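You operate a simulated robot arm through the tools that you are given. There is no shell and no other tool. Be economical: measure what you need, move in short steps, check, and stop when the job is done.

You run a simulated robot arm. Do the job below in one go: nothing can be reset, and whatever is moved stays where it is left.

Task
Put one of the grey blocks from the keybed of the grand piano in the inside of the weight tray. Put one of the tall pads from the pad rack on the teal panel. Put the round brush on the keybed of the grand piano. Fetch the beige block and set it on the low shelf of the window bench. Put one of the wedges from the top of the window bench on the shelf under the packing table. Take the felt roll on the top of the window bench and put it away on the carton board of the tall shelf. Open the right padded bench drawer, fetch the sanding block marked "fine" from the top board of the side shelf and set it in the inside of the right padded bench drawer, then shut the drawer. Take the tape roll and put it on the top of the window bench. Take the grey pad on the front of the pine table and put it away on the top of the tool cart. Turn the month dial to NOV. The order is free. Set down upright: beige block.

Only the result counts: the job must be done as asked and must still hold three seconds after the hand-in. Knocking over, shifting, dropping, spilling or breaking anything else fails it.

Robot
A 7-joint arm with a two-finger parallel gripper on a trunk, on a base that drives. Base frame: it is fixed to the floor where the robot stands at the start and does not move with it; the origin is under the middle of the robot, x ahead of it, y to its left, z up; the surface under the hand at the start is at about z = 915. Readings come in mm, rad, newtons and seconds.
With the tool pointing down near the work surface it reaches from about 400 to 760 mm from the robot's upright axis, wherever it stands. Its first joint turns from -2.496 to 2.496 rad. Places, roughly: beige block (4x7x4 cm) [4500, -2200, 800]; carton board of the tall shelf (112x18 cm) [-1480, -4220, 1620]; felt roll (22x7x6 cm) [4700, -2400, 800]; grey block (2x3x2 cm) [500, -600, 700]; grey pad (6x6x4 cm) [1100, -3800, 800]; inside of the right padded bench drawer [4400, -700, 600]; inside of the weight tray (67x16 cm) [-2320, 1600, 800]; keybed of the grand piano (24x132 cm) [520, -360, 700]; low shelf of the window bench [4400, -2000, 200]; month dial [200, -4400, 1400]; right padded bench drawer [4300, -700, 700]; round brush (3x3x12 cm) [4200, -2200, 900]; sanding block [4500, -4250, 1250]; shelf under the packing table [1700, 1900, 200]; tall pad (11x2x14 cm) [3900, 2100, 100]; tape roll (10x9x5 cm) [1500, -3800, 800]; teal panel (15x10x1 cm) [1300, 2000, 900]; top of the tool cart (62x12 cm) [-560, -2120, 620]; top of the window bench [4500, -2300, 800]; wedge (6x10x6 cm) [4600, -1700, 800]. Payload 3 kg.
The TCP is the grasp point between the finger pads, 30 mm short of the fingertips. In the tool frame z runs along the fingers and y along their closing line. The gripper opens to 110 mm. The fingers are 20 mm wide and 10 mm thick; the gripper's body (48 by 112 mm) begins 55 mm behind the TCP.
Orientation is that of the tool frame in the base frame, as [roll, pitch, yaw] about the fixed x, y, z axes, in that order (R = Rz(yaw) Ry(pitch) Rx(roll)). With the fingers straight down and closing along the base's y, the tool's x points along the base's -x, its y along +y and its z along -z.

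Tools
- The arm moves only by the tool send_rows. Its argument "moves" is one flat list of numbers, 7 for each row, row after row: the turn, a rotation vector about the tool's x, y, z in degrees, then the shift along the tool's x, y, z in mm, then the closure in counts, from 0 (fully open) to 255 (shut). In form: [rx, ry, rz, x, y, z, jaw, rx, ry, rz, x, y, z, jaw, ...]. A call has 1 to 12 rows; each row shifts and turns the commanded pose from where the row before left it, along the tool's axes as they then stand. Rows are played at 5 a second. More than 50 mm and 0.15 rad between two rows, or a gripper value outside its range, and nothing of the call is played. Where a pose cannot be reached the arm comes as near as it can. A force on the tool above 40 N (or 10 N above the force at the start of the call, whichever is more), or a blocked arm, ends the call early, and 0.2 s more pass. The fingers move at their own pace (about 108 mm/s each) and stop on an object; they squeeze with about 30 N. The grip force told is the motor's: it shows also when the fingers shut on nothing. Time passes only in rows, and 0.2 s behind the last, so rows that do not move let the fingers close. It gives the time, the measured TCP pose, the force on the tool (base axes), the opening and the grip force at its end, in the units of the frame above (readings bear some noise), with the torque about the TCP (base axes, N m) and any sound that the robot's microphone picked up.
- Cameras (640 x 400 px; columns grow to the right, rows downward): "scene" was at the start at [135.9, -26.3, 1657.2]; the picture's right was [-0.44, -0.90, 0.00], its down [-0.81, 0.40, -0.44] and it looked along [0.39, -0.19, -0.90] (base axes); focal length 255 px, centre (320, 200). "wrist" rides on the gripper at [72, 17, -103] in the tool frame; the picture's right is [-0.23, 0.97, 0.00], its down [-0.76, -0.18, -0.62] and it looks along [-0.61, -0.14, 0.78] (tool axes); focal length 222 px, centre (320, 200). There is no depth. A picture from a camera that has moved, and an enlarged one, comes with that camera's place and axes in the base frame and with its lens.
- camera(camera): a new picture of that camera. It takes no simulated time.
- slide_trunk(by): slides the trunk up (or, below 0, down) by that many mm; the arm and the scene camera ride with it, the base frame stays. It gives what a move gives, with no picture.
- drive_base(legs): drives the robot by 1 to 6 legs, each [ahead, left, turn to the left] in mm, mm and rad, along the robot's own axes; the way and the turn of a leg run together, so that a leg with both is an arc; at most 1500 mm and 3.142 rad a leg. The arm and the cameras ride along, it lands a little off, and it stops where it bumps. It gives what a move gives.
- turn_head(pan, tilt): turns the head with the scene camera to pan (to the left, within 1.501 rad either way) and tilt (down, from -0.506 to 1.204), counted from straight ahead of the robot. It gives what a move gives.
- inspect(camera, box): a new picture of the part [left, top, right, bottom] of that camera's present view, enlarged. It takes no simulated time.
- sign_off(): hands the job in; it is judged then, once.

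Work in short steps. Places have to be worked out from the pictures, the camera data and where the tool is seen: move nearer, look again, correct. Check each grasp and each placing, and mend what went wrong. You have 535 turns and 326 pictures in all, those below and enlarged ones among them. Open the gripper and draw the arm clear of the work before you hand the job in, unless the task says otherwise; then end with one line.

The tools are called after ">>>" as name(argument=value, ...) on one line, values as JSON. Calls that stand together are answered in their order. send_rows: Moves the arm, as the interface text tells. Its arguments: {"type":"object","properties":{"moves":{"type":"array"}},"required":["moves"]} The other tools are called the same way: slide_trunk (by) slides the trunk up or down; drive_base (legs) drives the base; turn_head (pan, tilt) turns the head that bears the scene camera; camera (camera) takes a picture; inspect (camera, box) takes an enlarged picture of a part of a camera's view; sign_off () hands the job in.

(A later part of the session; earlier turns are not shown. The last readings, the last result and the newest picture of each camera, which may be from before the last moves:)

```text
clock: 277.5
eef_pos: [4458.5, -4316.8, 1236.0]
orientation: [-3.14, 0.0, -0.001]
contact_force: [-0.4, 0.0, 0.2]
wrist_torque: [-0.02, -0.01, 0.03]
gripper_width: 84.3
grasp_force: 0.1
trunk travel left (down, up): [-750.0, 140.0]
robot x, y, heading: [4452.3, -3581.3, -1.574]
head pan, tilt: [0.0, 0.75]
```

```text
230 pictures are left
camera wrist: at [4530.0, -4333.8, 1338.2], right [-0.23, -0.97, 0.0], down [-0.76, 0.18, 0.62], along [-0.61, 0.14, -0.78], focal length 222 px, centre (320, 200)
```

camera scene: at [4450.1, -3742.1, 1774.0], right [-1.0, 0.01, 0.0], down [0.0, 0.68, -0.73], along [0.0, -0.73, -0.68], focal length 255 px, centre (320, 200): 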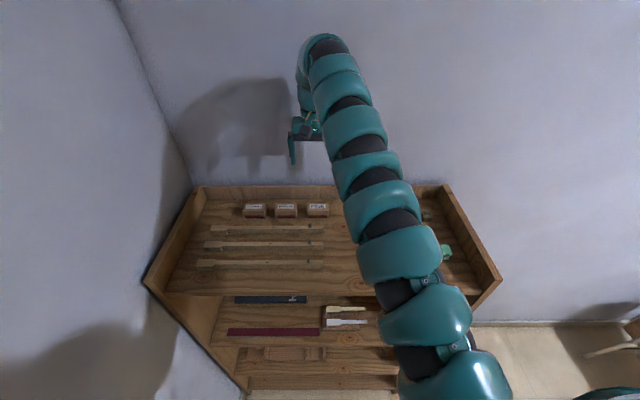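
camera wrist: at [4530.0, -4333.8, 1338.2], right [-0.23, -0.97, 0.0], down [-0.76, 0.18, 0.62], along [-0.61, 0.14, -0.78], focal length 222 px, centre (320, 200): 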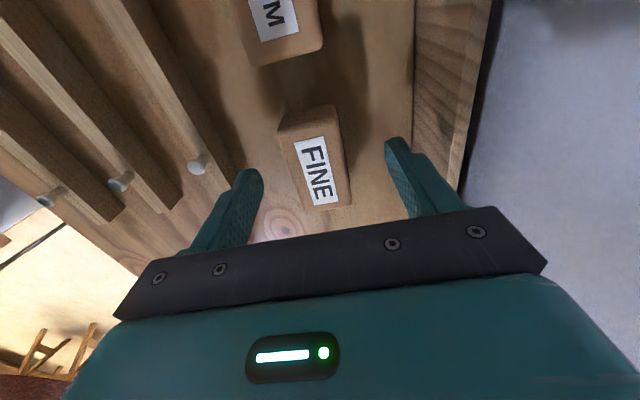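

Block top ≈ z 1215. Descend in 5 mm rows, guarded.

>>> send_rows(moves=[0, 0, 0, 0, 0, 5, 60, 0, 0, 0, 0, 0, 5, 60, 0, 0, 0, 0, 0, 5, 60, 0, 0, 0, 0, 0, 5, 60])

>>> camera(camera="wrist")

```text
clock: 278.5
eef_pos: [4457.4, -4318.2, 1215.7]
orientation: [-3.14, -0.003, 0.001]
contact_force: [-0.6, 0.3, 0.2]
wrist_torque: [-0.01, 0.0, 0.0]
gripper_width: 84.1
grasp_force: 0.0
trunk travel left (down, up): [-750.0, 140.0]
robot x, y, heading: [4450.6, -3578.9, -1.573]
head pan, tilt: [0.0, 0.75]
```

```text
229 pictures are left
camera wrist: at [4529.1, -4333.8, 1318.0], right [-0.23, -0.97, 0.0], down [-0.76, 0.18, 0.62], along [-0.61, 0.14, -0.78], focal length 222 px, centre (320, 200)
```

wrist: 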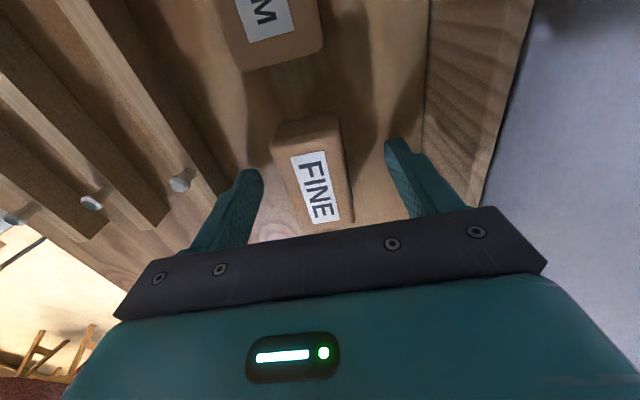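

TCP is level with the block top, so the fingers overlap it by ~30 mm. Close.

>>> send_rows(moves=[0, 0, 0, 0, 0, 0, 255, 0, 0, 0, 0, 0, 0, 255, 0, 0, 0, 0, 0, 0, 255, 0, 0, 0, 0, 0, 0, 255])

>>> slide_trunk(by=130)

>>> camera(camera="wrist")

```text
clock: 279.5
eef_pos: [4457.4, -4317.2, 1215.3]
orientation: [-3.14, 0.001, 0.0]
contact_force: [0.0, -0.3, 0.5]
wrist_torque: [-0.03, -0.03, 0.02]
gripper_width: 38.9
grasp_force: 30.3
trunk travel left (down, up): [-750.0, 140.0]
robot x, y, heading: [4451.2, -3582.0, -1.575]
head pan, tilt: [0.0, 0.75]
```

```text
clock: 281.1
eef_pos: [4456.6, -4317.0, 1344.9]
orientation: [-3.138, 0.001, 0.001]
contact_force: [0.7, -0.3, -1.1]
wrist_torque: [0.02, -0.02, 0.02]
gripper_width: 38.8
grasp_force: 29.7
trunk travel left (down, up): [-880.0, 10.0]
robot x, y, heading: [4449.6, -3582.1, -1.572]
head pan, tilt: [0.0, 0.75]
```

```text
228 pictures are left
camera wrist: at [4528.9, -4334.1, 1447.5], right [-0.23, -0.97, 0.0], down [-0.76, 0.18, 0.62], along [-0.61, 0.14, -0.78], focal length 222 px, centre (320, 200)
```

wrist: 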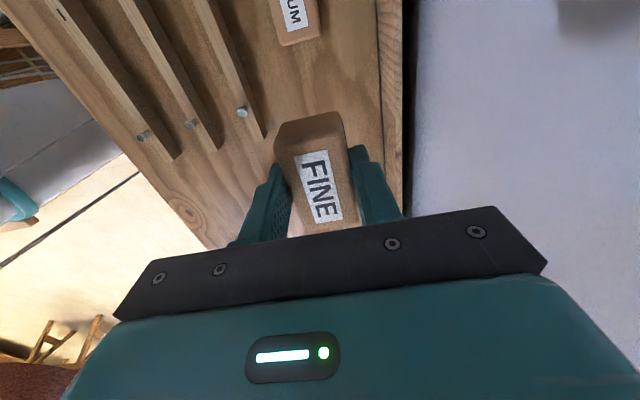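

FINE is gripped (38.9 mm). Back away from the shelf, return west to x≈3350 and reverse north to the drawer.

>>> drive_base(legs=[[-220, -1150, 0], [-1350, 0, 0], [-1280, 0, 0]])

>>> drive_base(legs=[[0, 0, 1.57]])

>>> turn_head(pan=0.0, tilt=0.7)

>>> camera(camera="scene")

```text
clock: 299.4
eef_pos: [3318.3, -1487.2, 1345.7]
orientation: [-3.14, 0.0, -0.011]
contact_force: [-0.1, 0.3, -0.2]
wrist_torque: [0.0, 0.0, -0.04]
gripper_width: 38.9
grasp_force: 29.9
trunk travel left (down, up): [-880.0, 10.0]
robot x, y, heading: [3320.2, -749.2, -1.584]
head pan, tilt: [0.0, 0.75]
```

```text
clock: 303.6
eef_pos: [4056.7, -741.1, 1344.7]
orientation: [-3.14, -0.002, 1.578]
contact_force: [-0.1, -0.9, -0.9]
wrist_torque: [-0.03, 0.03, 0.02]
gripper_width: 38.8
grasp_force: 29.8
trunk travel left (down, up): [-880.0, 10.0]
robot x, y, heading: [3321.4, -750.4, 0.001]
head pan, tilt: [0.0, 0.75]
```

```text
clock: 304.3
eef_pos: [4057.1, -740.2, 1345.9]
orientation: [-3.141, 0.0, 1.577]
contact_force: [0.7, -1.0, -0.7]
wrist_torque: [0.01, 0.03, 0.01]
gripper_width: 38.7
grasp_force: 29.4
trunk travel left (down, up): [-880.0, 10.0]
robot x, y, heading: [3321.1, -750.7, 0.003]
head pan, tilt: [0.0, 0.7]
```

```text
227 pictures are left
camera scene: at [3484.6, -748.9, 1768.2], right [0.0, -1.0, 0.0], down [-0.64, 0.0, -0.76], along [0.76, 0.0, -0.64], focal length 255 px, centre (320, 200)
```

scene: 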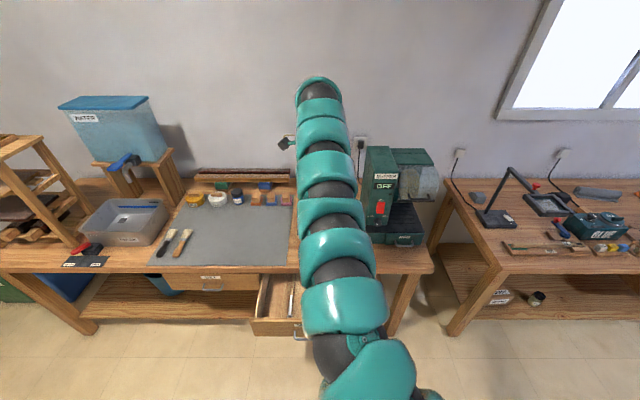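

Drawer's free right section is at about y −725…−880, x 3960–4140. Align TCP to about (4040,-805) and bring the hand down relative to the trunk first.

>>> drive_base(legs=[[-17, -62, 0]])

>>> send_rows(moves=[0, 0, 0, 0, 0, 50, 255, 0, 0, 0, 0, 0, 50, 255, 0, 0, 0, 0, 0, 50, 255, 0, 0, 0, 0, 0, 50, 255, 0, 0, 0, 0, 0, 50, 255, 0, 0, 0, 0, 0, 50, 255])

>>> slide_trunk(by=-170)

>>> camera(camera="wrist")

>>> camera(camera="scene")

```text
clock: 305.2
eef_pos: [4038.2, -802.2, 1345.0]
orientation: [-3.138, -0.003, 1.576]
contact_force: [0.0, 0.4, -0.7]
wrist_torque: [0.03, 0.01, 0.01]
gripper_width: 38.7
grasp_force: 29.9
trunk travel left (down, up): [-880.0, 10.0]
robot x, y, heading: [3301.5, -811.0, 0.0]
head pan, tilt: [0.0, 0.7]
```

```text
clock: 306.6
eef_pos: [4037.8, -799.5, 1043.0]
orientation: [-3.141, -0.001, 1.577]
contact_force: [0.0, -0.5, -0.7]
wrist_torque: [0.01, 0.01, 0.04]
gripper_width: 38.9
grasp_force: 30.2
trunk travel left (down, up): [-880.0, 10.0]
robot x, y, heading: [3303.0, -809.5, 0.002]
head pan, tilt: [0.0, 0.7]
```

```text
clock: 308.6
eef_pos: [4037.7, -799.9, 875.7]
orientation: [-3.138, 0.0, 1.577]
contact_force: [0.0, 0.5, -1.2]
wrist_torque: [-0.01, 0.01, 0.0]
gripper_width: 38.7
grasp_force: 30.5
trunk travel left (down, up): [-710.0, 180.0]
robot x, y, heading: [3301.1, -810.3, 0.002]
head pan, tilt: [0.0, 0.7]
```

```text
226 pictures are left
camera wrist: at [4054.2, -726.4, 977.7], right [0.97, -0.22, 0.0], down [-0.17, -0.76, 0.62], along [-0.14, -0.61, -0.78], focal length 222 px, centre (320, 200)
```

wrist: 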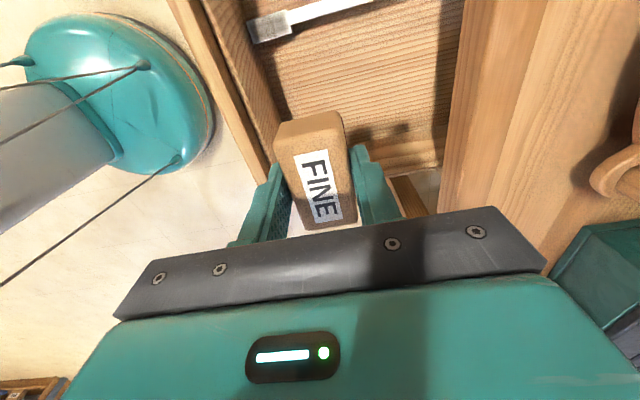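

```text
225 pictures are left
camera scene: at [3467.2, -810.1, 1598.3], right [0.0, -1.0, 0.0], down [-0.64, 0.0, -0.76], along [0.76, 0.0, -0.64], focal length 255 px, centre (320, 200)
```

scene: 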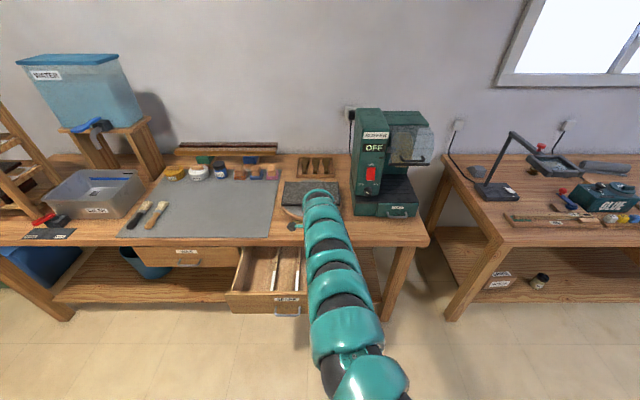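

Front plank inner edge is at x≈3975 and bench edge at x≈4153; shift to x≈4062 to centre, then lower into the drawer.

>>> send_rows(moves=[0, 0, 0, 0, 24, 0, 255, 0, 0, 0, 0, 0, 0, 255])

>>> slide_trunk(by=-140)

>>> camera(camera="wrist")

>>> inspect(camera="scene", box=[220, 190, 400, 300])

```text
clock: 309.2
eef_pos: [4062.1, -799.2, 875.0]
orientation: [-3.14, -0.002, 1.577]
contact_force: [-0.5, -0.3, 0.6]
wrist_torque: [-0.01, -0.01, 0.0]
gripper_width: 39.1
grasp_force: 30.6
trunk travel left (down, up): [-710.0, 180.0]
robot x, y, heading: [3301.3, -810.4, 0.0]
head pan, tilt: [0.0, 0.7]
```

```text
clock: 310.8
eef_pos: [4062.0, -799.8, 734.2]
orientation: [-3.139, -0.001, 1.578]
contact_force: [0.4, -0.2, -0.3]
wrist_torque: [0.02, -0.03, 0.05]
gripper_width: 39.0
grasp_force: 29.4
trunk travel left (down, up): [-570.0, 320.0]
robot x, y, heading: [3302.1, -808.9, 0.001]
head pan, tilt: [0.0, 0.7]
```

```text
224 pictures are left
camera wrist: at [4078.2, -726.6, 837.2], right [0.97, -0.22, 0.0], down [-0.17, -0.76, 0.62], along [-0.14, -0.61, -0.78], focal length 222 px, centre (320, 200)
```

wrist: 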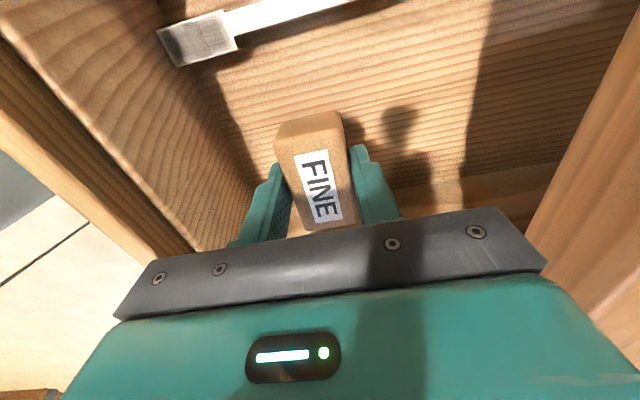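

```text
3.56 times, centred on (310, 245) of scene
camera zoom: at [3467.2, -810.1, 1458.2], right [0.0, -1.0, 0.0], down [-0.64, 0.0, -0.76], along [0.76, 0.0, -0.64], focal length 908 px, centre (356, 40)
```

zoom: 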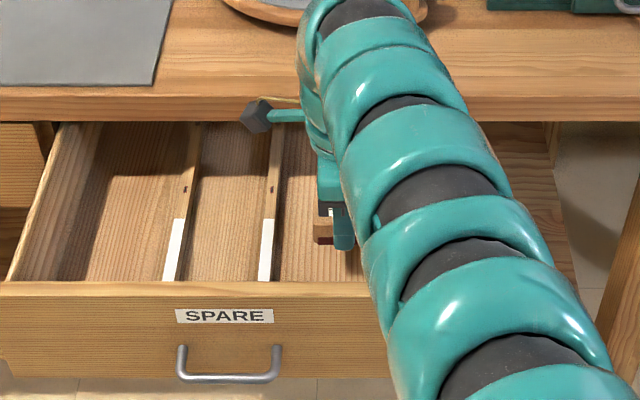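

Clear. Lower another 35 by trunk, then guarded fine steps.

>>> slide_trunk(by=-35)

>>> send_rows(moves=[0, 0, 0, 0, 0, 3, 255, 0, 0, 0, 0, 0, 3, 255, 0, 0, 0, 0, 0, 3, 255, 0, 0, 0, 0, 0, 3, 255, 0, 0, 0, 0, 0, 3, 255, 0, 0, 0, 0, 0, 3, 255, 0, 0, 0, 0, 0, 3, 255, 0, 0, 0, 0, 0, 3, 255, 0, 0, 0, 0, 0, 3, 255, 0, 0, 0, 0, 0, 3, 255])

>>> camera(camera="wrist")

```text
clock: 311.6
eef_pos: [4062.1, -800.4, 699.1]
orientation: [-3.14, 0.0, 1.573]
contact_force: [-0.4, 0.1, -0.6]
wrist_torque: [-0.02, 0.01, 0.0]
gripper_width: 38.9
grasp_force: 30.1
trunk travel left (down, up): [-535.0, 355.0]
robot x, y, heading: [3298.5, -809.4, 0.003]
head pan, tilt: [0.0, 0.7]
```

```text
clock: 313.8
eef_pos: [4057.8, -801.0, 672.7]
orientation: [3.14, -0.001, 1.576]
contact_force: [0.0, 0.2, 0.2]
wrist_torque: [0.0, 0.03, -0.01]
gripper_width: 39.0
grasp_force: 30.4
out of reach, approached as far as the arm can: row 7
trunk travel left (down, up): [-535.0, 355.0]
robot x, y, heading: [3301.0, -812.9, -0.001]
head pan, tilt: [0.0, 0.7]
```

```text
222 pictures are left
camera wrist: at [4074.4, -726.9, 775.9], right [0.97, -0.22, 0.0], down [-0.17, -0.76, 0.62], along [-0.14, -0.61, -0.78], focal length 222 px, centre (320, 200)
```

wrist: 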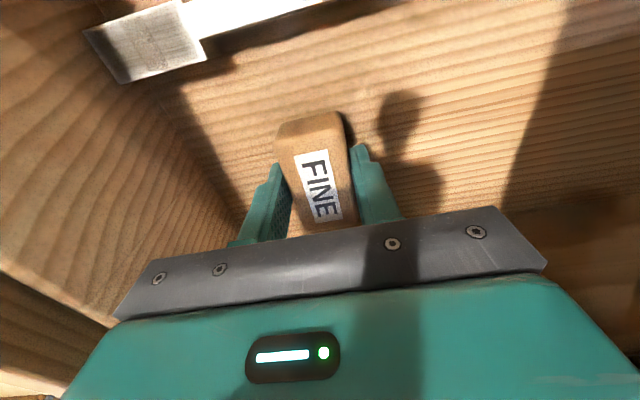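

>>> send_rows(moves=[0, 0, 0, 0, 0, 2.5, 255, 0, 0, 0, 0, 0, 2.5, 255, 0, 0, 0, 0, 0, 2.5, 255, 0, 0, 0, 0, 0, 2.5, 255, 0, 0, 0, 0, 0, 2.5, 255, 0, 0, 0, 0, 0, 2.5, 255, 0, 0, 0, 0, 0, 2.5, 255, 0, 0, 0, 0, 0, 2.5, 255])

>>> camera(camera="wrist")

```text
clock: 315.6
eef_pos: [4052.9, -801.1, 660.0]
orientation: [3.139, -0.001, 1.575]
contact_force: [-1.1, -1.2, 29.1]
wrist_torque: [-0.02, 0.06, 0.0]
gripper_width: 39.0
grasp_force: 29.6
out of reach, approached as far as the arm can: row 1, 7
trunk travel left (down, up): [-535.0, 355.0]
robot x, y, heading: [3303.6, -809.0, 0.0]
head pan, tilt: [0.0, 0.7]
```

```text
221 pictures are left
camera wrist: at [4068.7, -727.9, 763.9], right [0.97, -0.22, 0.0], down [-0.18, -0.76, 0.62], along [-0.14, -0.61, -0.78], focal length 222 px, centre (320, 200)
```

wrist: 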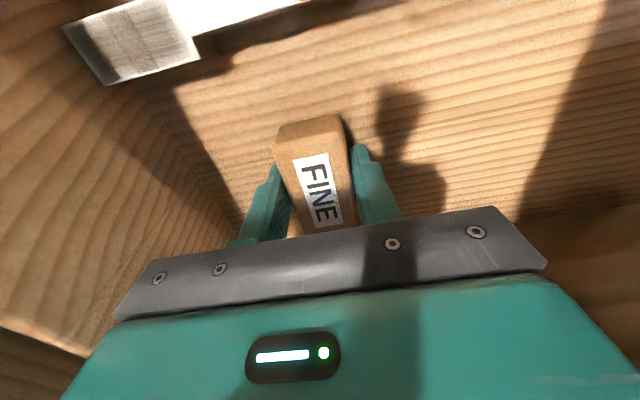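

Contact (29 N). Ease up 1.5 mm, open gently, then lift with the trunk.

>>> send_rows(moves=[0, 0, 0, 0, 0, -2, 255, 0, 0, 0, 0, 0, 0, 155, 0, 0, 0, 0, 0, 0, 130, 0, 0, 0, 0, 0, 0, 130])

>>> slide_trunk(by=220)

>>> camera(camera="wrist")

```text
clock: 316.6
eef_pos: [4053.0, -802.0, 659.9]
orientation: [-3.138, 0.001, 1.576]
contact_force: [0.2, -2.9, 6.6]
wrist_torque: [-0.08, -0.25, -0.09]
gripper_width: 53.8
grasp_force: 0.2
trunk travel left (down, up): [-535.0, 355.0]
robot x, y, heading: [3302.2, -812.0, -0.004]
head pan, tilt: [0.0, 0.7]
```

```text
clock: 319.0
eef_pos: [4053.0, -800.3, 879.8]
orientation: [-3.14, 0.0, 1.577]
contact_force: [0.1, 0.9, -0.8]
wrist_torque: [0.02, 0.0, 0.01]
gripper_width: 54.1
grasp_force: 0.1
trunk travel left (down, up): [-755.0, 135.0]
robot x, y, heading: [3301.4, -812.4, 0.002]
head pan, tilt: [0.0, 0.7]
```

```text
220 pictures are left
camera wrist: at [4070.7, -727.6, 982.9], right [0.97, -0.22, 0.0], down [-0.17, -0.76, 0.62], along [-0.14, -0.61, -0.78], focal length 222 px, centre (320, 200)
```

wrist: 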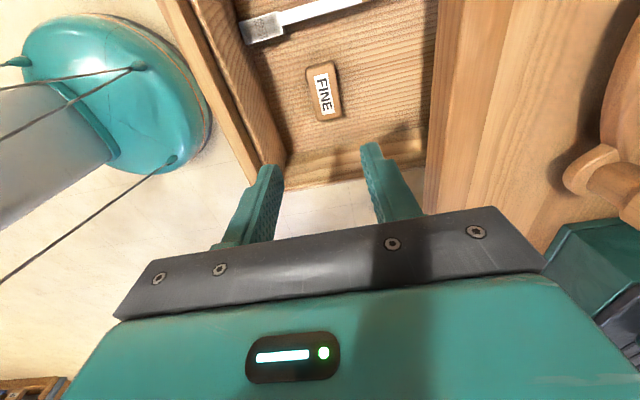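

FINE lies in the drawer's right section. Now back off, rotate the hand to point forward, and push the drawer shut.

>>> drive_base(legs=[[-330, 115, 0]])

>>> send_rows(moves=[-8.2, 0, 0, 0, 0, 0, 255, -8.2, 0, 0, 0, 0, 0, 255, -8.2, 0, 0, 0, 0, 0, 255, -8.2, 0, 0, 0, 0, 0, 255, -8.2, 0, 0, 0, 0, 0, 255, -8.2, 0, 0, 0, 0, 0, 255, -8.2, 0, 0, 0, 0, 0, 255, -8.2, 0, 0, 0, 0, 0, 255, -8.2, 0, 0, 0, 0, 0, 255, -8.2, 0, 0, 0, 0, 0, 255, -8, 0, 0, 0, 0, 0, 255])

>>> camera(camera="scene")

```text
clock: 321.2
eef_pos: [3723.1, -683.7, 879.9]
orientation: [-3.14, 0.001, 1.577]
contact_force: [-1.3, -0.3, 0.3]
wrist_torque: [0.03, -0.02, 0.03]
gripper_width: 54.1
grasp_force: 0.0
trunk travel left (down, up): [-755.0, 135.0]
robot x, y, heading: [2969.7, -697.0, 0.003]
head pan, tilt: [0.0, 0.7]
```

```text
clock: 323.6
eef_pos: [3737.5, -652.5, 932.0]
orientation: [1.664, 0.001, 1.575]
contact_force: [-0.8, -0.5, 0.0]
wrist_torque: [-0.01, 0.03, -0.01]
gripper_width: 0.2
grasp_force: 30.4
out of reach, approached as far as the arm can: row 5, 6, 10, 11
trunk travel left (down, up): [-755.0, 135.0]
robot x, y, heading: [2973.4, -692.4, 0.001]
head pan, tilt: [0.0, 0.7]
```

```text
219 pictures are left
camera scene: at [3133.5, -692.4, 1643.8], right [0.0, -1.0, 0.0], down [-0.64, 0.0, -0.77], along [0.77, 0.0, -0.64], focal length 255 px, centre (320, 200)
```

scene: 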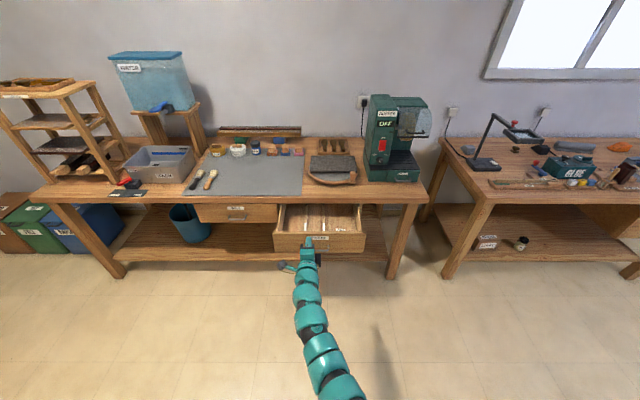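

Finish the levelling, lower to z≈712, centre on the drawer and push by driving ahead.

>>> send_rows(moves=[-5.3, 0, 0, 0, 0, 0, 255, 0, 0, 0, 0, 0, 0, 255])

>>> slide_trunk(by=-218)

>>> drive_base(legs=[[0, -36, 0]])

>>> inspect(camera="scene", box=[240, 180, 400, 280])

```text
clock: 324.2
eef_pos: [3741.9, -652.4, 943.3]
orientation: [1.622, 0.001, 1.575]
contact_force: [0.6, 0.0, 0.8]
wrist_torque: [-0.03, -0.02, -0.01]
gripper_width: 0.1
grasp_force: 30.2
out of reach, approached as far as the arm can: row 1
trunk travel left (down, up): [-755.0, 135.0]
robot x, y, heading: [2972.3, -696.6, 0.002]
head pan, tilt: [0.0, 0.7]
```

```text
clock: 326.6
eef_pos: [3741.1, -652.5, 727.7]
orientation: [1.622, -0.001, 1.575]
contact_force: [0.5, 0.4, -0.3]
wrist_torque: [-0.04, -0.03, -0.01]
gripper_width: 0.0
grasp_force: 30.2
trunk travel left (down, up): [-537.0, 353.0]
robot x, y, heading: [2971.1, -693.4, -0.001]
head pan, tilt: [0.0, 0.7]
```

```text
clock: 327.4
eef_pos: [3741.9, -689.0, 725.8]
orientation: [1.621, -0.002, 1.576]
contact_force: [0.1, 0.1, 0.5]
wrist_torque: [0.01, 0.0, 0.02]
gripper_width: 0.1
grasp_force: 29.9
trunk travel left (down, up): [-537.0, 353.0]
robot x, y, heading: [2973.3, -731.1, -0.004]
head pan, tilt: [0.0, 0.7]
```

```text
4.00 times, centred on (320, 230) of scene
camera zoom: at [3137.6, -730.3, 1425.2], right [0.0, -1.0, 0.0], down [-0.64, 0.0, -0.76], along [0.76, 0.0, -0.64], focal length 1021 px, centre (320, 80)
```

zoom: 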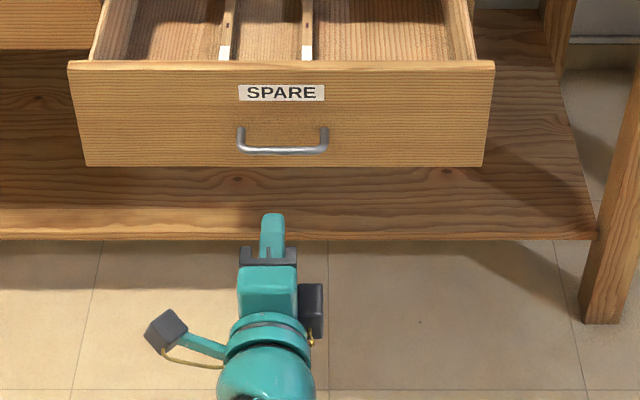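

Push: drive ahead 385 mm.

>>> drive_base(legs=[[385, 0, 0]])

>>> inspect(camera="scene", box=[240, 190, 400, 290])

```text
clock: 329.9
eef_pos: [4128.4, -677.9, 725.5]
orientation: [1.621, -0.002, 1.587]
contact_force: [-0.4, 0.1, 0.2]
wrist_torque: [0.02, -0.02, 0.04]
gripper_width: 0.0
grasp_force: 30.0
trunk travel left (down, up): [-537.0, 353.0]
robot x, y, heading: [3358.1, -729.9, 0.012]
head pan, tilt: [0.0, 0.7]
```

```text
4.00 times, centred on (320, 240) of scene
camera zoom: at [3525.3, -725.9, 1425.2], right [0.01, -1.0, 0.0], down [-0.64, -0.01, -0.76], along [0.76, 0.01, -0.64], focal length 1021 px, centre (320, 40)
```

zoom: 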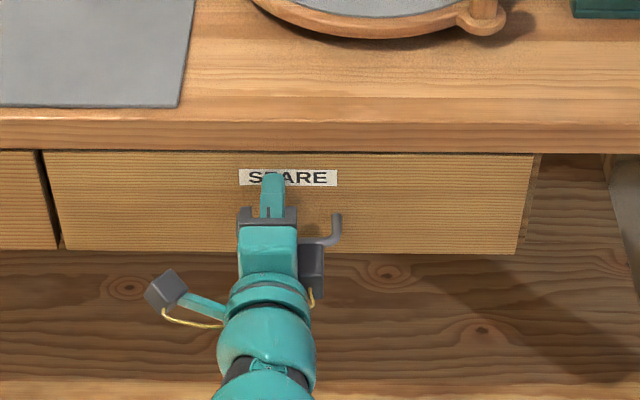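

Almost flush. Push a few more mm with guarded rows.

>>> send_rows(moves=[0, 0, 0, 0, 0, 4, 255, 0, 0, 0, 0, 0, 4, 255, 0, 0, 0, 0, 0, 4, 255, 0, 0, 0, 0, 0, 4, 255])

>>> drive_base(legs=[[-200, 0, -0.012]])

>>> inspect(camera="scene", box=[200, 170, 400, 270])

```text
clock: 330.9
eef_pos: [4130.3, -678.8, 723.8]
orientation: [1.624, -0.001, 1.587]
contact_force: [-26.2, -1.8, -10.0]
wrist_torque: [0.07, 0.12, -0.23]
gripper_width: 0.0
grasp_force: 30.7
out of reach, approached as far as the arm can: row 2, 3, 4
trunk travel left (down, up): [-537.0, 353.0]
robot x, y, heading: [3358.5, -728.6, 0.011]
head pan, tilt: [0.0, 0.7]
```

```text
clock: 332.4
eef_pos: [3933.4, -691.7, 726.8]
orientation: [1.619, 0.001, 1.57]
contact_force: [-0.9, -0.7, 0.1]
wrist_torque: [-0.01, 0.03, -0.03]
gripper_width: 0.1
grasp_force: 29.4
trunk travel left (down, up): [-537.0, 353.0]
robot x, y, heading: [3158.9, -729.0, -0.004]
head pan, tilt: [0.0, 0.7]
```

```text
3.20 times, centred on (300, 220) of scene
camera zoom: at [3325.5, -729.1, 1425.3], right [-0.01, -1.0, 0.0], down [-0.64, 0.0, -0.77], along [0.77, 0.0, -0.64], focal length 817 px, centre (384, 136)
```

zoom: 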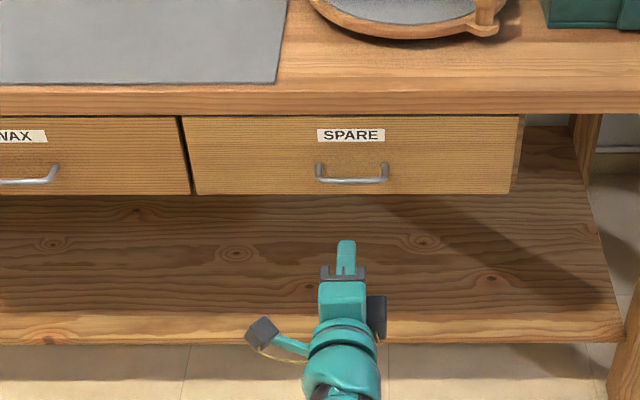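

Drawer is shut (26 N at stop). Restore the hand to down, and strafe south to the window bench.

>>> slide_trunk(by=340)

>>> send_rows(moves=[8.2, 0, 0, 0, 0, 0, 0, 8.2, 0, 0, 0, 0, 0, 0, 8.2, 0, 0, 0, 0, 0, 0, 8.2, 0, 0, 0, 0, 0, 0, 8.2, 0, 0, 0, 0, 0, 0, 8.2, 0, 0, 0, 0, 0, 0, 8.2, 0, 0, 0, 0, 0, 0, 8.2, 0, 0, 0, 0, 0, 0, 8.2, 0, 0, 0, 0, 0, 0, 8.2, 0, 0, 0, 0, 0, 0, 5, 0, 0, 0, 0, 0, 0])

>>> send_rows(moves=[0, 0, -8.2, 0, 0, 0, 0, 0, 0, -8.2, 0, 0, 0, 0, 0, 0, -8.2, 0, 0, 0, 0, 0, 0, -8.2, 0, 0, 0, 0, 0, 0, -8.2, 0, 0, 0, 0, 0, 0, -8.2, 0, 0, 0, 0, 0, 0, -8.2, 0, 0, 0, 0, 0, 0, -8.2, 0, 0, 0, 0, 0, 0, -8.2, 0, 0, 0, 0, 0, 0, -8.2, 0, 0, 0, 0, 0, 0, -8, 0, 0, 0, 0])

>>> drive_base(legs=[[150, -1340, 0]])

>>> turn_head(pan=0.0, tilt=0.65)

>>> camera(camera="scene")

```text
clock: 335.8
eef_pos: [3934.5, -691.8, 1065.3]
orientation: [1.624, 0.0, 1.57]
contact_force: [0.1, 0.9, 0.6]
wrist_torque: [-0.02, 0.01, 0.05]
gripper_width: 0.0
grasp_force: 29.6
trunk travel left (down, up): [-877.0, 13.0]
robot x, y, heading: [3164.0, -731.5, -0.004]
head pan, tilt: [0.0, 0.7]
```

```text
clock: 338.2
eef_pos: [3921.5, -698.0, 1070.0]
orientation: [-3.141, 0.0, 1.567]
contact_force: [0.9, 0.0, -0.1]
wrist_torque: [0.01, -0.02, 0.02]
gripper_width: 110.3
grasp_force: 0.0
out of reach, approached as far as the arm can: row 11
trunk travel left (down, up): [-877.0, 13.0]
robot x, y, heading: [3163.6, -728.1, 0.001]
head pan, tilt: [0.0, 0.7]
```

```text
clock: 340.6
eef_pos: [3921.2, -695.9, 1069.9]
orientation: [3.14, 0.0, -3.141]
contact_force: [-0.1, -0.1, -0.4]
wrist_torque: [-0.03, -0.01, 0.01]
gripper_width: 109.9
grasp_force: 0.1
trunk travel left (down, up): [-877.0, 13.0]
robot x, y, heading: [3158.5, -727.2, -0.005]
head pan, tilt: [0.0, 0.7]
```

```text
clock: 347.3
eef_pos: [4066.5, -2034.0, 1070.6]
orientation: [-3.141, 0.0, -3.132]
contact_force: [0.0, 0.0, -0.3]
wrist_torque: [-0.02, 0.01, 0.01]
gripper_width: 110.2
grasp_force: 0.1
trunk travel left (down, up): [-877.0, 13.0]
robot x, y, heading: [3308.5, -2073.7, 0.002]
head pan, tilt: [0.0, 0.7]
```

```text
clock: 348.0
eef_pos: [4065.6, -2033.6, 1070.2]
orientation: [3.141, 0.0, -3.133]
contact_force: [-0.9, -0.7, 0.3]
wrist_torque: [0.03, 0.0, 0.01]
gripper_width: 110.1
grasp_force: 0.0
trunk travel left (down, up): [-877.0, 13.0]
robot x, y, heading: [3309.8, -2073.9, 0.002]
head pan, tilt: [0.0, 0.649]
```

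```text
215 pictures are left
camera scene: at [3473.6, -2072.4, 1769.5], right [0.0, -1.0, 0.0], down [-0.6, 0.0, -0.8], along [0.8, 0.0, -0.6], focal length 255 px, centre (320, 200)
```

scene: 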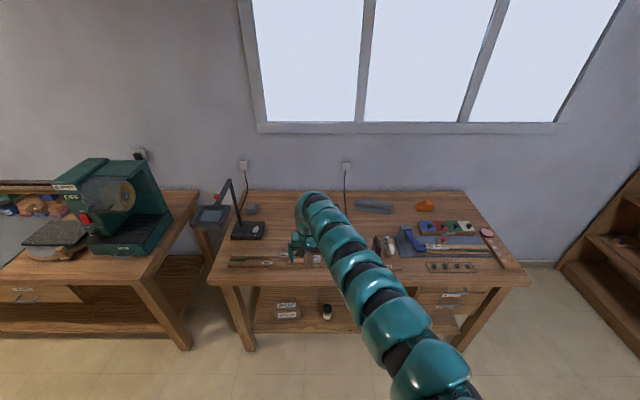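

>>> inspect(camera="scene", box=[200, 180, 360, 290])

>>> inspect(camera="scene", box=[340, 180, 540, 300])

>>> inspect(camera="scene", box=[210, 260, 350, 350])

>>> camera(camera="wrist")

```text
3.64 times, centred on (280, 235) of scene
camera zoom: at [3473.6, -2072.4, 1769.5], right [0.0, -1.0, 0.0], down [-0.6, 0.0, -0.8], along [0.8, 0.0, -0.6], focal length 928 px, centre (466, 73)
```

zoom: 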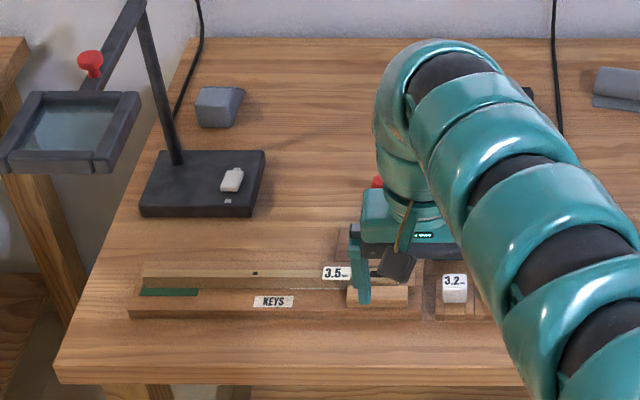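

```text
3.20 times, centred on (440, 240) of scene
camera zoom: at [3473.6, -2072.4, 1769.5], right [0.0, -1.0, 0.0], down [-0.6, 0.0, -0.8], along [0.8, 0.0, -0.6], focal length 817 px, centre (-64, 72)
```

zoom: 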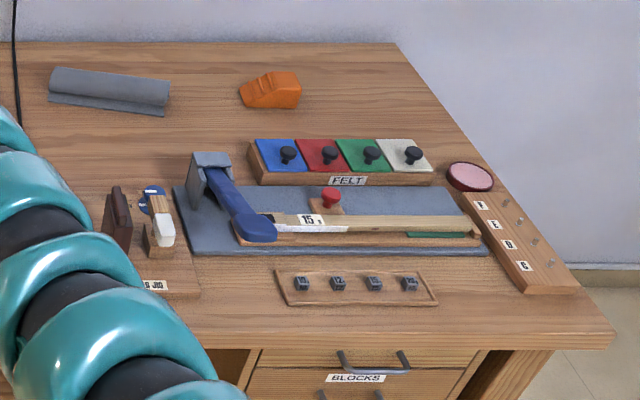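

```text
4.44 times, centred on (280, 305) of scene
camera zoom: at [3473.6, -2072.4, 1769.5], right [0.0, -1.0, 0.0], down [-0.6, 0.0, -0.8], along [0.8, 0.0, -0.6], focal length 1134 px, centre (498, -267)
```

zoom: 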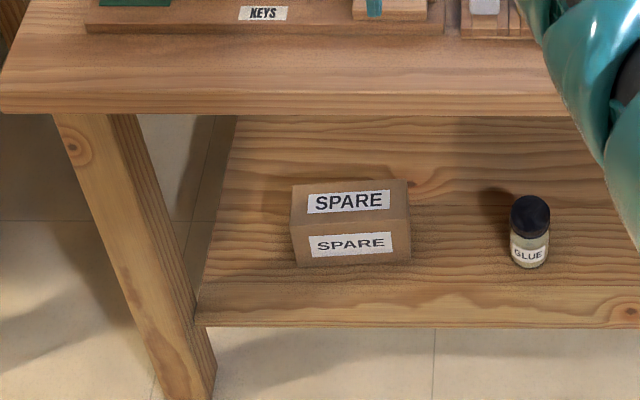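

```text
211 pictures are left
camera wrist: at [3993.3, -2016.7, 1171.9], right [0.22, 0.98, 0.0], down [0.76, -0.17, 0.62], along [0.61, -0.14, -0.78], focal length 222 px, centre (320, 200)
```

wrist: 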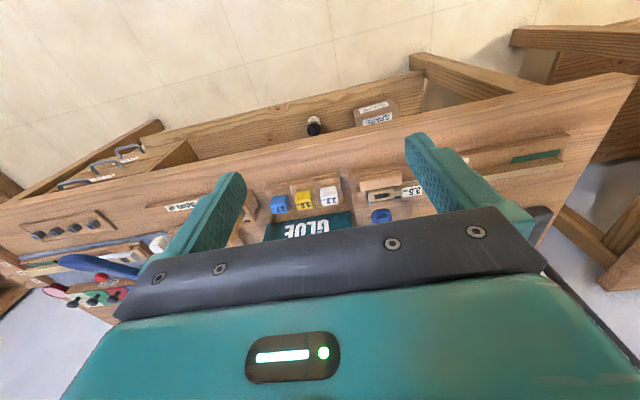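

I'll strafe south 650 to see what the arm hides (beige block, round brush).

>>> drive_base(legs=[[0, -650, 0]])

>>> turn_head(pan=0.35, tilt=0.65)

>>> inspect(camera="scene", box=[120, 150, 440, 330])

```text
clock: 351.6
eef_pos: [4067.3, -2682.9, 1068.4]
orientation: [-3.141, 0.0, -3.135]
contact_force: [-0.6, 0.0, -0.2]
wrist_torque: [0.06, 0.03, 0.0]
gripper_width: 110.1
grasp_force: 0.0
trunk travel left (down, up): [-877.0, 13.0]
robot x, y, heading: [3307.5, -2720.3, 0.0]
head pan, tilt: [0.0, 0.649]
```

```text
clock: 352.4
eef_pos: [4067.3, -2682.8, 1068.5]
orientation: [-3.142, -0.001, -3.135]
contact_force: [0.8, -0.3, -0.5]
wrist_torque: [0.01, 0.01, 0.02]
gripper_width: 109.6
grasp_force: 0.0
trunk travel left (down, up): [-877.0, 13.0]
robot x, y, heading: [3306.7, -2720.8, 0.007]
head pan, tilt: [0.351, 0.649]
```

```text
2.00 times, centred on (280, 240) of scene
camera zoom: at [3470.0, -2690.9, 1769.6], right [0.34, -0.94, 0.0], down [-0.57, -0.21, -0.8], along [0.75, 0.27, -0.6], focal length 510 px, centre (400, 120)
```

zoom: 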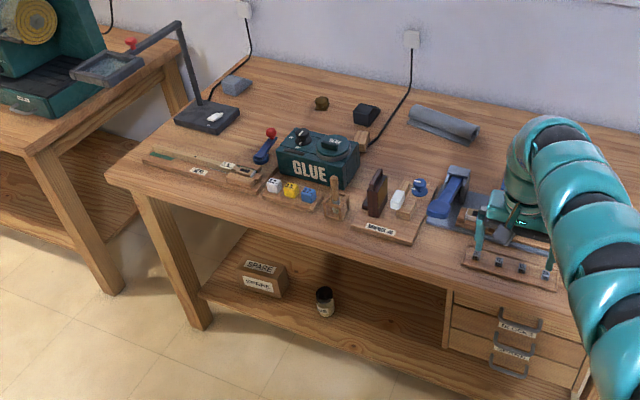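

>>> inspect(camera="scene", box=[230, 190, 350, 275])

>>> inspect(camera="scene", box=[210, 170, 370, 220])

```text
4.71 times, centred on (290, 232) of scene
camera zoom: at [3470.0, -2690.9, 1769.6], right [0.34, -0.94, 0.0], down [-0.57, -0.21, -0.8], along [0.75, 0.27, -0.6], focal length 1201 px, centre (461, 47)
```

zoom: 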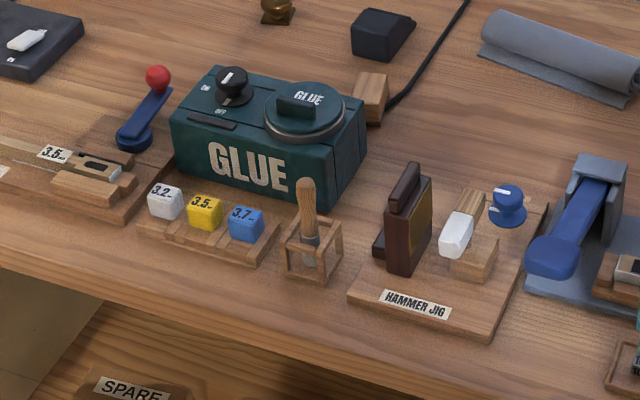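

```text
4.00 times, centred on (290, 195) of scene
camera zoom: at [3470.0, -2690.9, 1769.6], right [0.34, -0.94, 0.0], down [-0.57, -0.21, -0.8], along [0.75, 0.27, -0.6], focal length 1021 px, centre (440, 220)
```

zoom: 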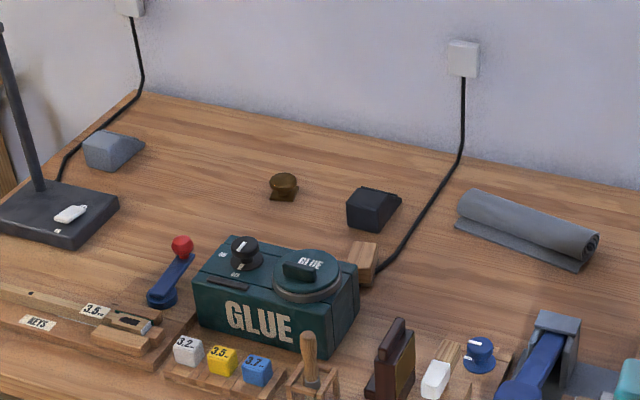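

Beige block ≈(4491,-2207) behind the glue pot; round brush ≈(4255,-2240) in a little stand; wedges (light, dark, orange) and felt roll at x≈4650–4700. Approach the beige block first.

>>> drive_base(legs=[[0, 475, 0], [430, 0, 0]])

>>> camera(camera="wrist")

>>> turn_head(pan=0.0, tilt=0.8)

>>> camera(camera="scene")

```text
clock: 357.5
eef_pos: [4505.4, -2199.7, 1068.7]
orientation: [-3.141, -0.001, -3.134]
contact_force: [0.2, -0.1, 0.1]
wrist_torque: [0.0, 0.03, 0.02]
gripper_width: 110.1
grasp_force: 0.2
trunk travel left (down, up): [-877.0, 13.0]
robot x, y, heading: [3744.6, -2240.0, 0.004]
head pan, tilt: [0.351, 0.649]
```

```text
207 pictures are left
camera wrist: at [4432.0, -2182.8, 1171.4], right [0.22, 0.98, 0.0], down [0.76, -0.17, 0.62], along [0.61, -0.14, -0.78], focal length 222 px, centre (320, 200)
```

wrist: 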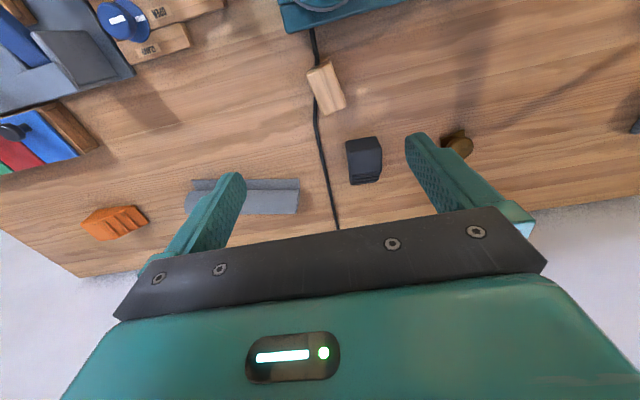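

```text
clock: 358.4
eef_pos: [4506.3, -2201.0, 1069.4]
orientation: [-3.141, -0.001, -3.133]
contact_force: [0.5, -0.2, 0.6]
wrist_torque: [-0.03, 0.0, 0.02]
gripper_width: 109.7
grasp_force: 0.0
trunk travel left (down, up): [-877.0, 13.0]
robot x, y, heading: [3742.9, -2240.3, 0.003]
head pan, tilt: [0.0, 0.799]
```

```text
206 pictures are left
camera scene: at [3905.6, -2237.7, 1757.0], right [0.0, -1.0, 0.0], down [-0.72, 0.0, -0.7], along [0.7, 0.0, -0.72], focal length 255 px, centre (320, 200)
```

scene: 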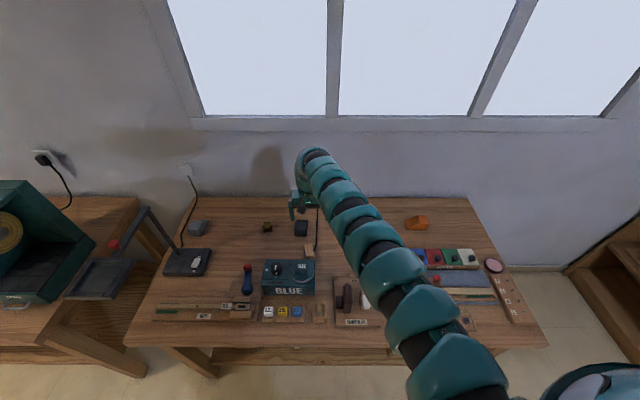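

>>> inspect(camera="wrist", box=[250, 30, 420, 200])

>>> inspect(camera="scene", box=[250, 210, 370, 300])

```text
2.35 times, centred on (335, 115) of wrist
camera zoom: at [4431.4, -2182.8, 1171.7], right [0.22, 0.98, 0.0], down [0.76, -0.17, 0.62], along [0.61, -0.14, -0.78], focal length 523 px, centre (285, 400)
```

zoom: 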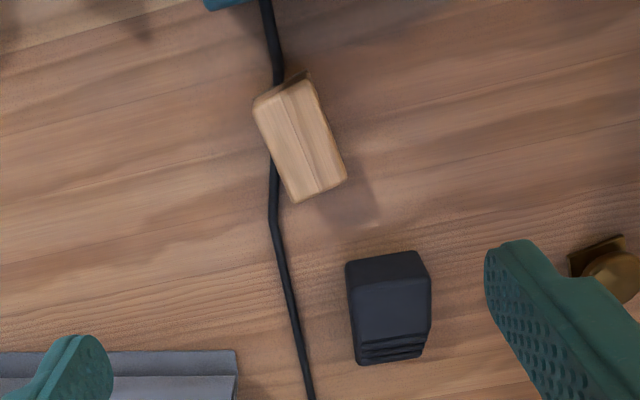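

```text
4.44 times, centred on (310, 255) of scene
camera zoom: at [3905.6, -2237.7, 1757.0], right [0.0, -1.0, 0.0], down [-0.72, 0.0, -0.7], along [0.7, 0.0, -0.72], focal length 1134 px, centre (364, -44)
```

zoom: 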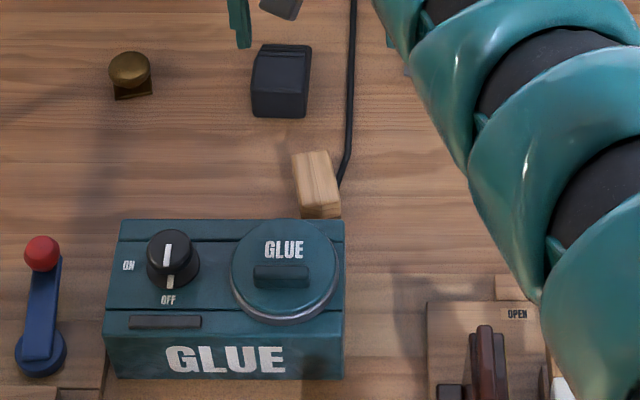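

The beige block lies at (4508,-2190), yaw ≈10°, 4 cm tall, so I'll keep its present up-side. Align yaw and position, then lower.

>>> send_rows(moves=[0, 0, -5, -2, 5, 0, 40, 0, 0, -4, 0, 5, 0, 40, 0, 0, 0, 0, 0, 0, 40])

>>> slide_trunk(by=-150)

>>> camera(camera="wrist")

```text
clock: 359.2
eef_pos: [4504.2, -2190.6, 1070.0]
orientation: [3.141, 0.0, -2.975]
contact_force: [0.4, 0.6, -0.6]
wrist_torque: [-0.04, 0.0, -0.02]
gripper_width: 92.7
grasp_force: 0.1
trunk travel left (down, up): [-877.0, 13.0]
robot x, y, heading: [3744.4, -2238.4, 0.002]
head pan, tilt: [0.0, 0.799]
```

```text
clock: 360.9
eef_pos: [4503.5, -2191.2, 920.2]
orientation: [3.141, 0.0, -2.978]
contact_force: [0.6, 0.7, -0.4]
wrist_torque: [-0.01, -0.02, -0.01]
gripper_width: 92.9
grasp_force: 0.0
trunk travel left (down, up): [-727.0, 163.0]
robot x, y, heading: [3743.0, -2238.8, -0.003]
head pan, tilt: [0.0, 0.799]
```

```text
203 pictures are left
camera wrist: at [4428.9, -2185.5, 1022.8], right [0.07, 1.0, 0.0], down [0.78, -0.05, 0.62], along [0.62, -0.04, -0.78], focal length 222 px, centre (320, 200)
```

wrist: 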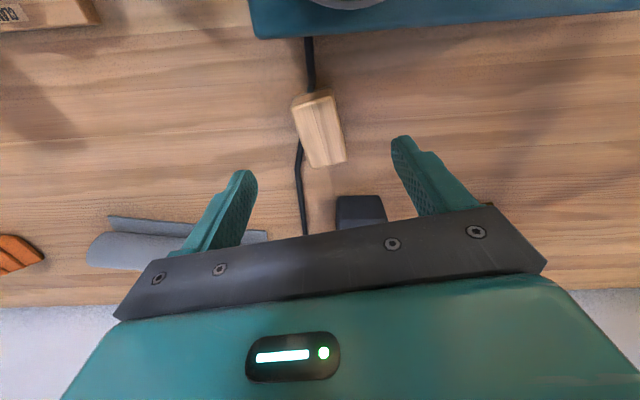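

>>> slide_trunk(by=-75)

>>> camera(camera="wrist")

```text
clock: 362.0
eef_pos: [4502.6, -2191.3, 845.3]
orientation: [3.14, 0.0, -2.977]
contact_force: [0.6, 0.2, -0.4]
wrist_torque: [-0.03, -0.01, 0.01]
gripper_width: 93.2
grasp_force: 0.1
trunk travel left (down, up): [-652.0, 238.0]
robot x, y, heading: [3743.7, -2239.5, 0.004]
head pan, tilt: [0.0, 0.799]
```

```text
202 pictures are left
camera wrist: at [4428.9, -2185.5, 947.8], right [0.07, 1.0, 0.0], down [0.78, -0.05, 0.62], along [0.62, -0.04, -0.78], focal length 222 px, centre (320, 200)
```

wrist: 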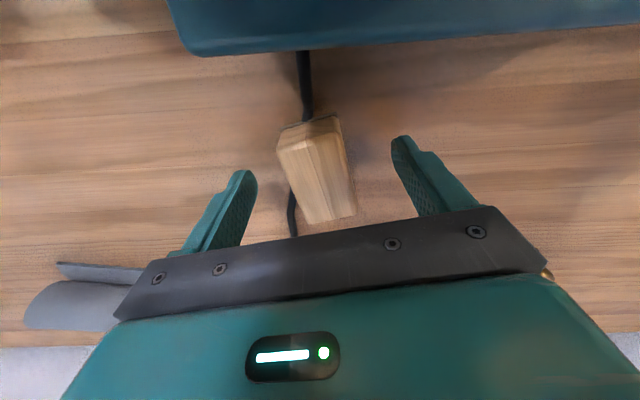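

Top ≈825. Descend 20 mm guarded and close.

>>> send_rows(moves=[0, 0, 0, -3, 0, 5, 40, 0, 0, 0, 0, 0, 5, 40, 0, 0, 0, 0, 0, 5, 40, 0, 0, 0, 0, 0, 4, 40, 0, 0, 0, 0, 0, 0, 255, 0, 0, 0, 0, 0, 0, 255, 0, 0, 0, 0, 0, 0, 255, 0, 0, 0, 0, 0, 0, 255])

>>> camera(camera="wrist")

```text
clock: 363.8
eef_pos: [4500.7, -2192.9, 831.5]
orientation: [-3.14, 0.001, -2.977]
contact_force: [-0.5, 0.5, -0.7]
wrist_torque: [-0.02, -0.03, 0.0]
gripper_width: 37.7
grasp_force: 29.9
out of reach, approached as far as the arm can: row 1
trunk travel left (down, up): [-652.0, 238.0]
robot x, y, heading: [3745.9, -2240.4, 0.004]
head pan, tilt: [0.0, 0.799]
```

```text
201 pictures are left
camera wrist: at [4426.5, -2186.5, 934.4], right [0.07, 1.0, 0.0], down [0.78, -0.05, 0.62], along [0.62, -0.04, -0.78], focal length 222 px, centre (320, 200)
```

wrist: 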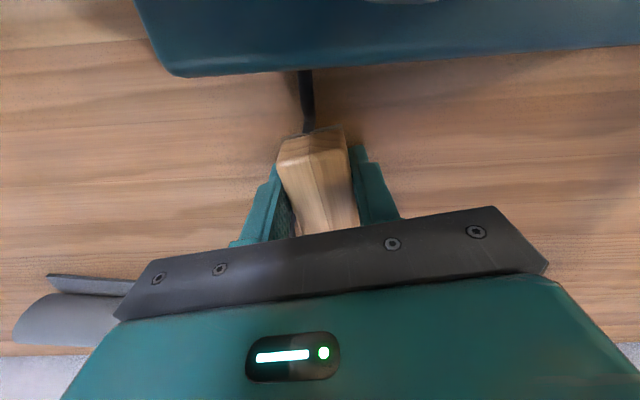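

Gripped (37.7 mm). Lift, back off 480, and lower the trunk in front of the bench to view the low shelf.

>>> slide_trunk(by=200)

>>> drive_base(legs=[[-560, 0, 0]])

>>> slide_trunk(by=-400)

>>> turn_head(pan=0.0, tilt=0.55)

>>> camera(camera="scene")

>>> camera(camera="wrist")

```text
clock: 366.0
eef_pos: [4500.6, -2191.4, 1031.0]
orientation: [-3.141, 0.0, -2.978]
contact_force: [0.3, 0.3, -0.9]
wrist_torque: [0.0, 0.0, 0.0]
gripper_width: 37.4
grasp_force: 30.4
trunk travel left (down, up): [-852.0, 38.0]
robot x, y, heading: [3746.7, -2242.7, 0.003]
head pan, tilt: [0.0, 0.799]
```

```text
clock: 369.3
eef_pos: [3927.7, -2189.9, 1033.1]
orientation: [3.141, -0.001, -2.969]
contact_force: [-0.3, 0.6, -0.6]
wrist_torque: [0.02, -0.02, -0.01]
gripper_width: 37.2
grasp_force: 30.1
trunk travel left (down, up): [-852.0, 38.0]
robot x, y, heading: [3169.2, -2240.9, 0.013]
head pan, tilt: [0.0, 0.799]
```

```text
clock: 373.1
eef_pos: [3928.9, -2190.2, 633.1]
orientation: [-3.141, -0.001, -2.968]
contact_force: [0.4, 0.3, 0.0]
wrist_torque: [0.02, 0.0, -0.01]
gripper_width: 37.6
grasp_force: 30.2
trunk travel left (down, up): [-452.0, 438.0]
robot x, y, heading: [3170.5, -2241.2, 0.014]
head pan, tilt: [0.0, 0.799]
```

```text
clock: 373.9
eef_pos: [3928.7, -2188.8, 631.4]
orientation: [3.142, 0.0, -2.97]
contact_force: [0.4, -0.2, -0.9]
wrist_torque: [0.01, 0.02, -0.01]
gripper_width: 37.5
grasp_force: 30.4
trunk travel left (down, up): [-452.0, 438.0]
robot x, y, heading: [3172.5, -2242.4, 0.011]
head pan, tilt: [0.0, 0.55]
```

```text
200 pictures are left
camera scene: at [3342.5, -2240.0, 1353.3], right [0.01, -1.0, 0.0], down [-0.52, -0.01, -0.85], along [0.85, 0.01, -0.52], focal length 255 px, centre (320, 200)
```

scene: 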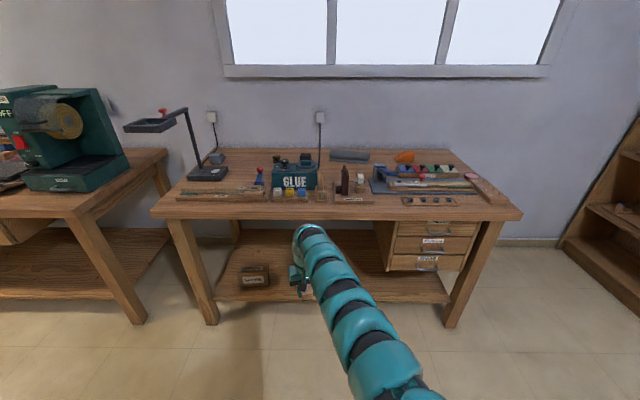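

```text
199 pictures are left
camera wrist: at [3853.7, -2184.5, 734.4], right [0.06, 1.0, 0.0], down [0.78, -0.04, 0.62], along [0.62, -0.04, -0.78], focal length 222 px, centre (320, 200)
```

wrist: 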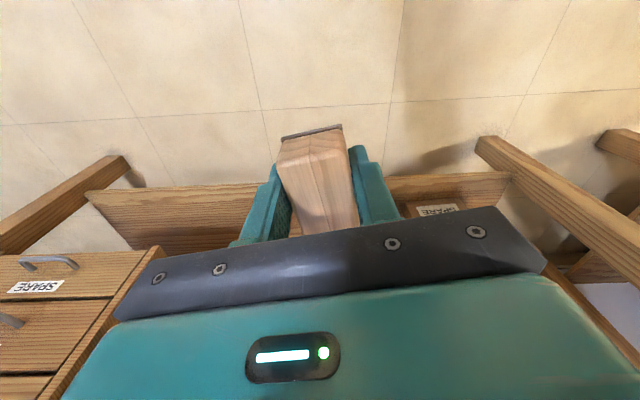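

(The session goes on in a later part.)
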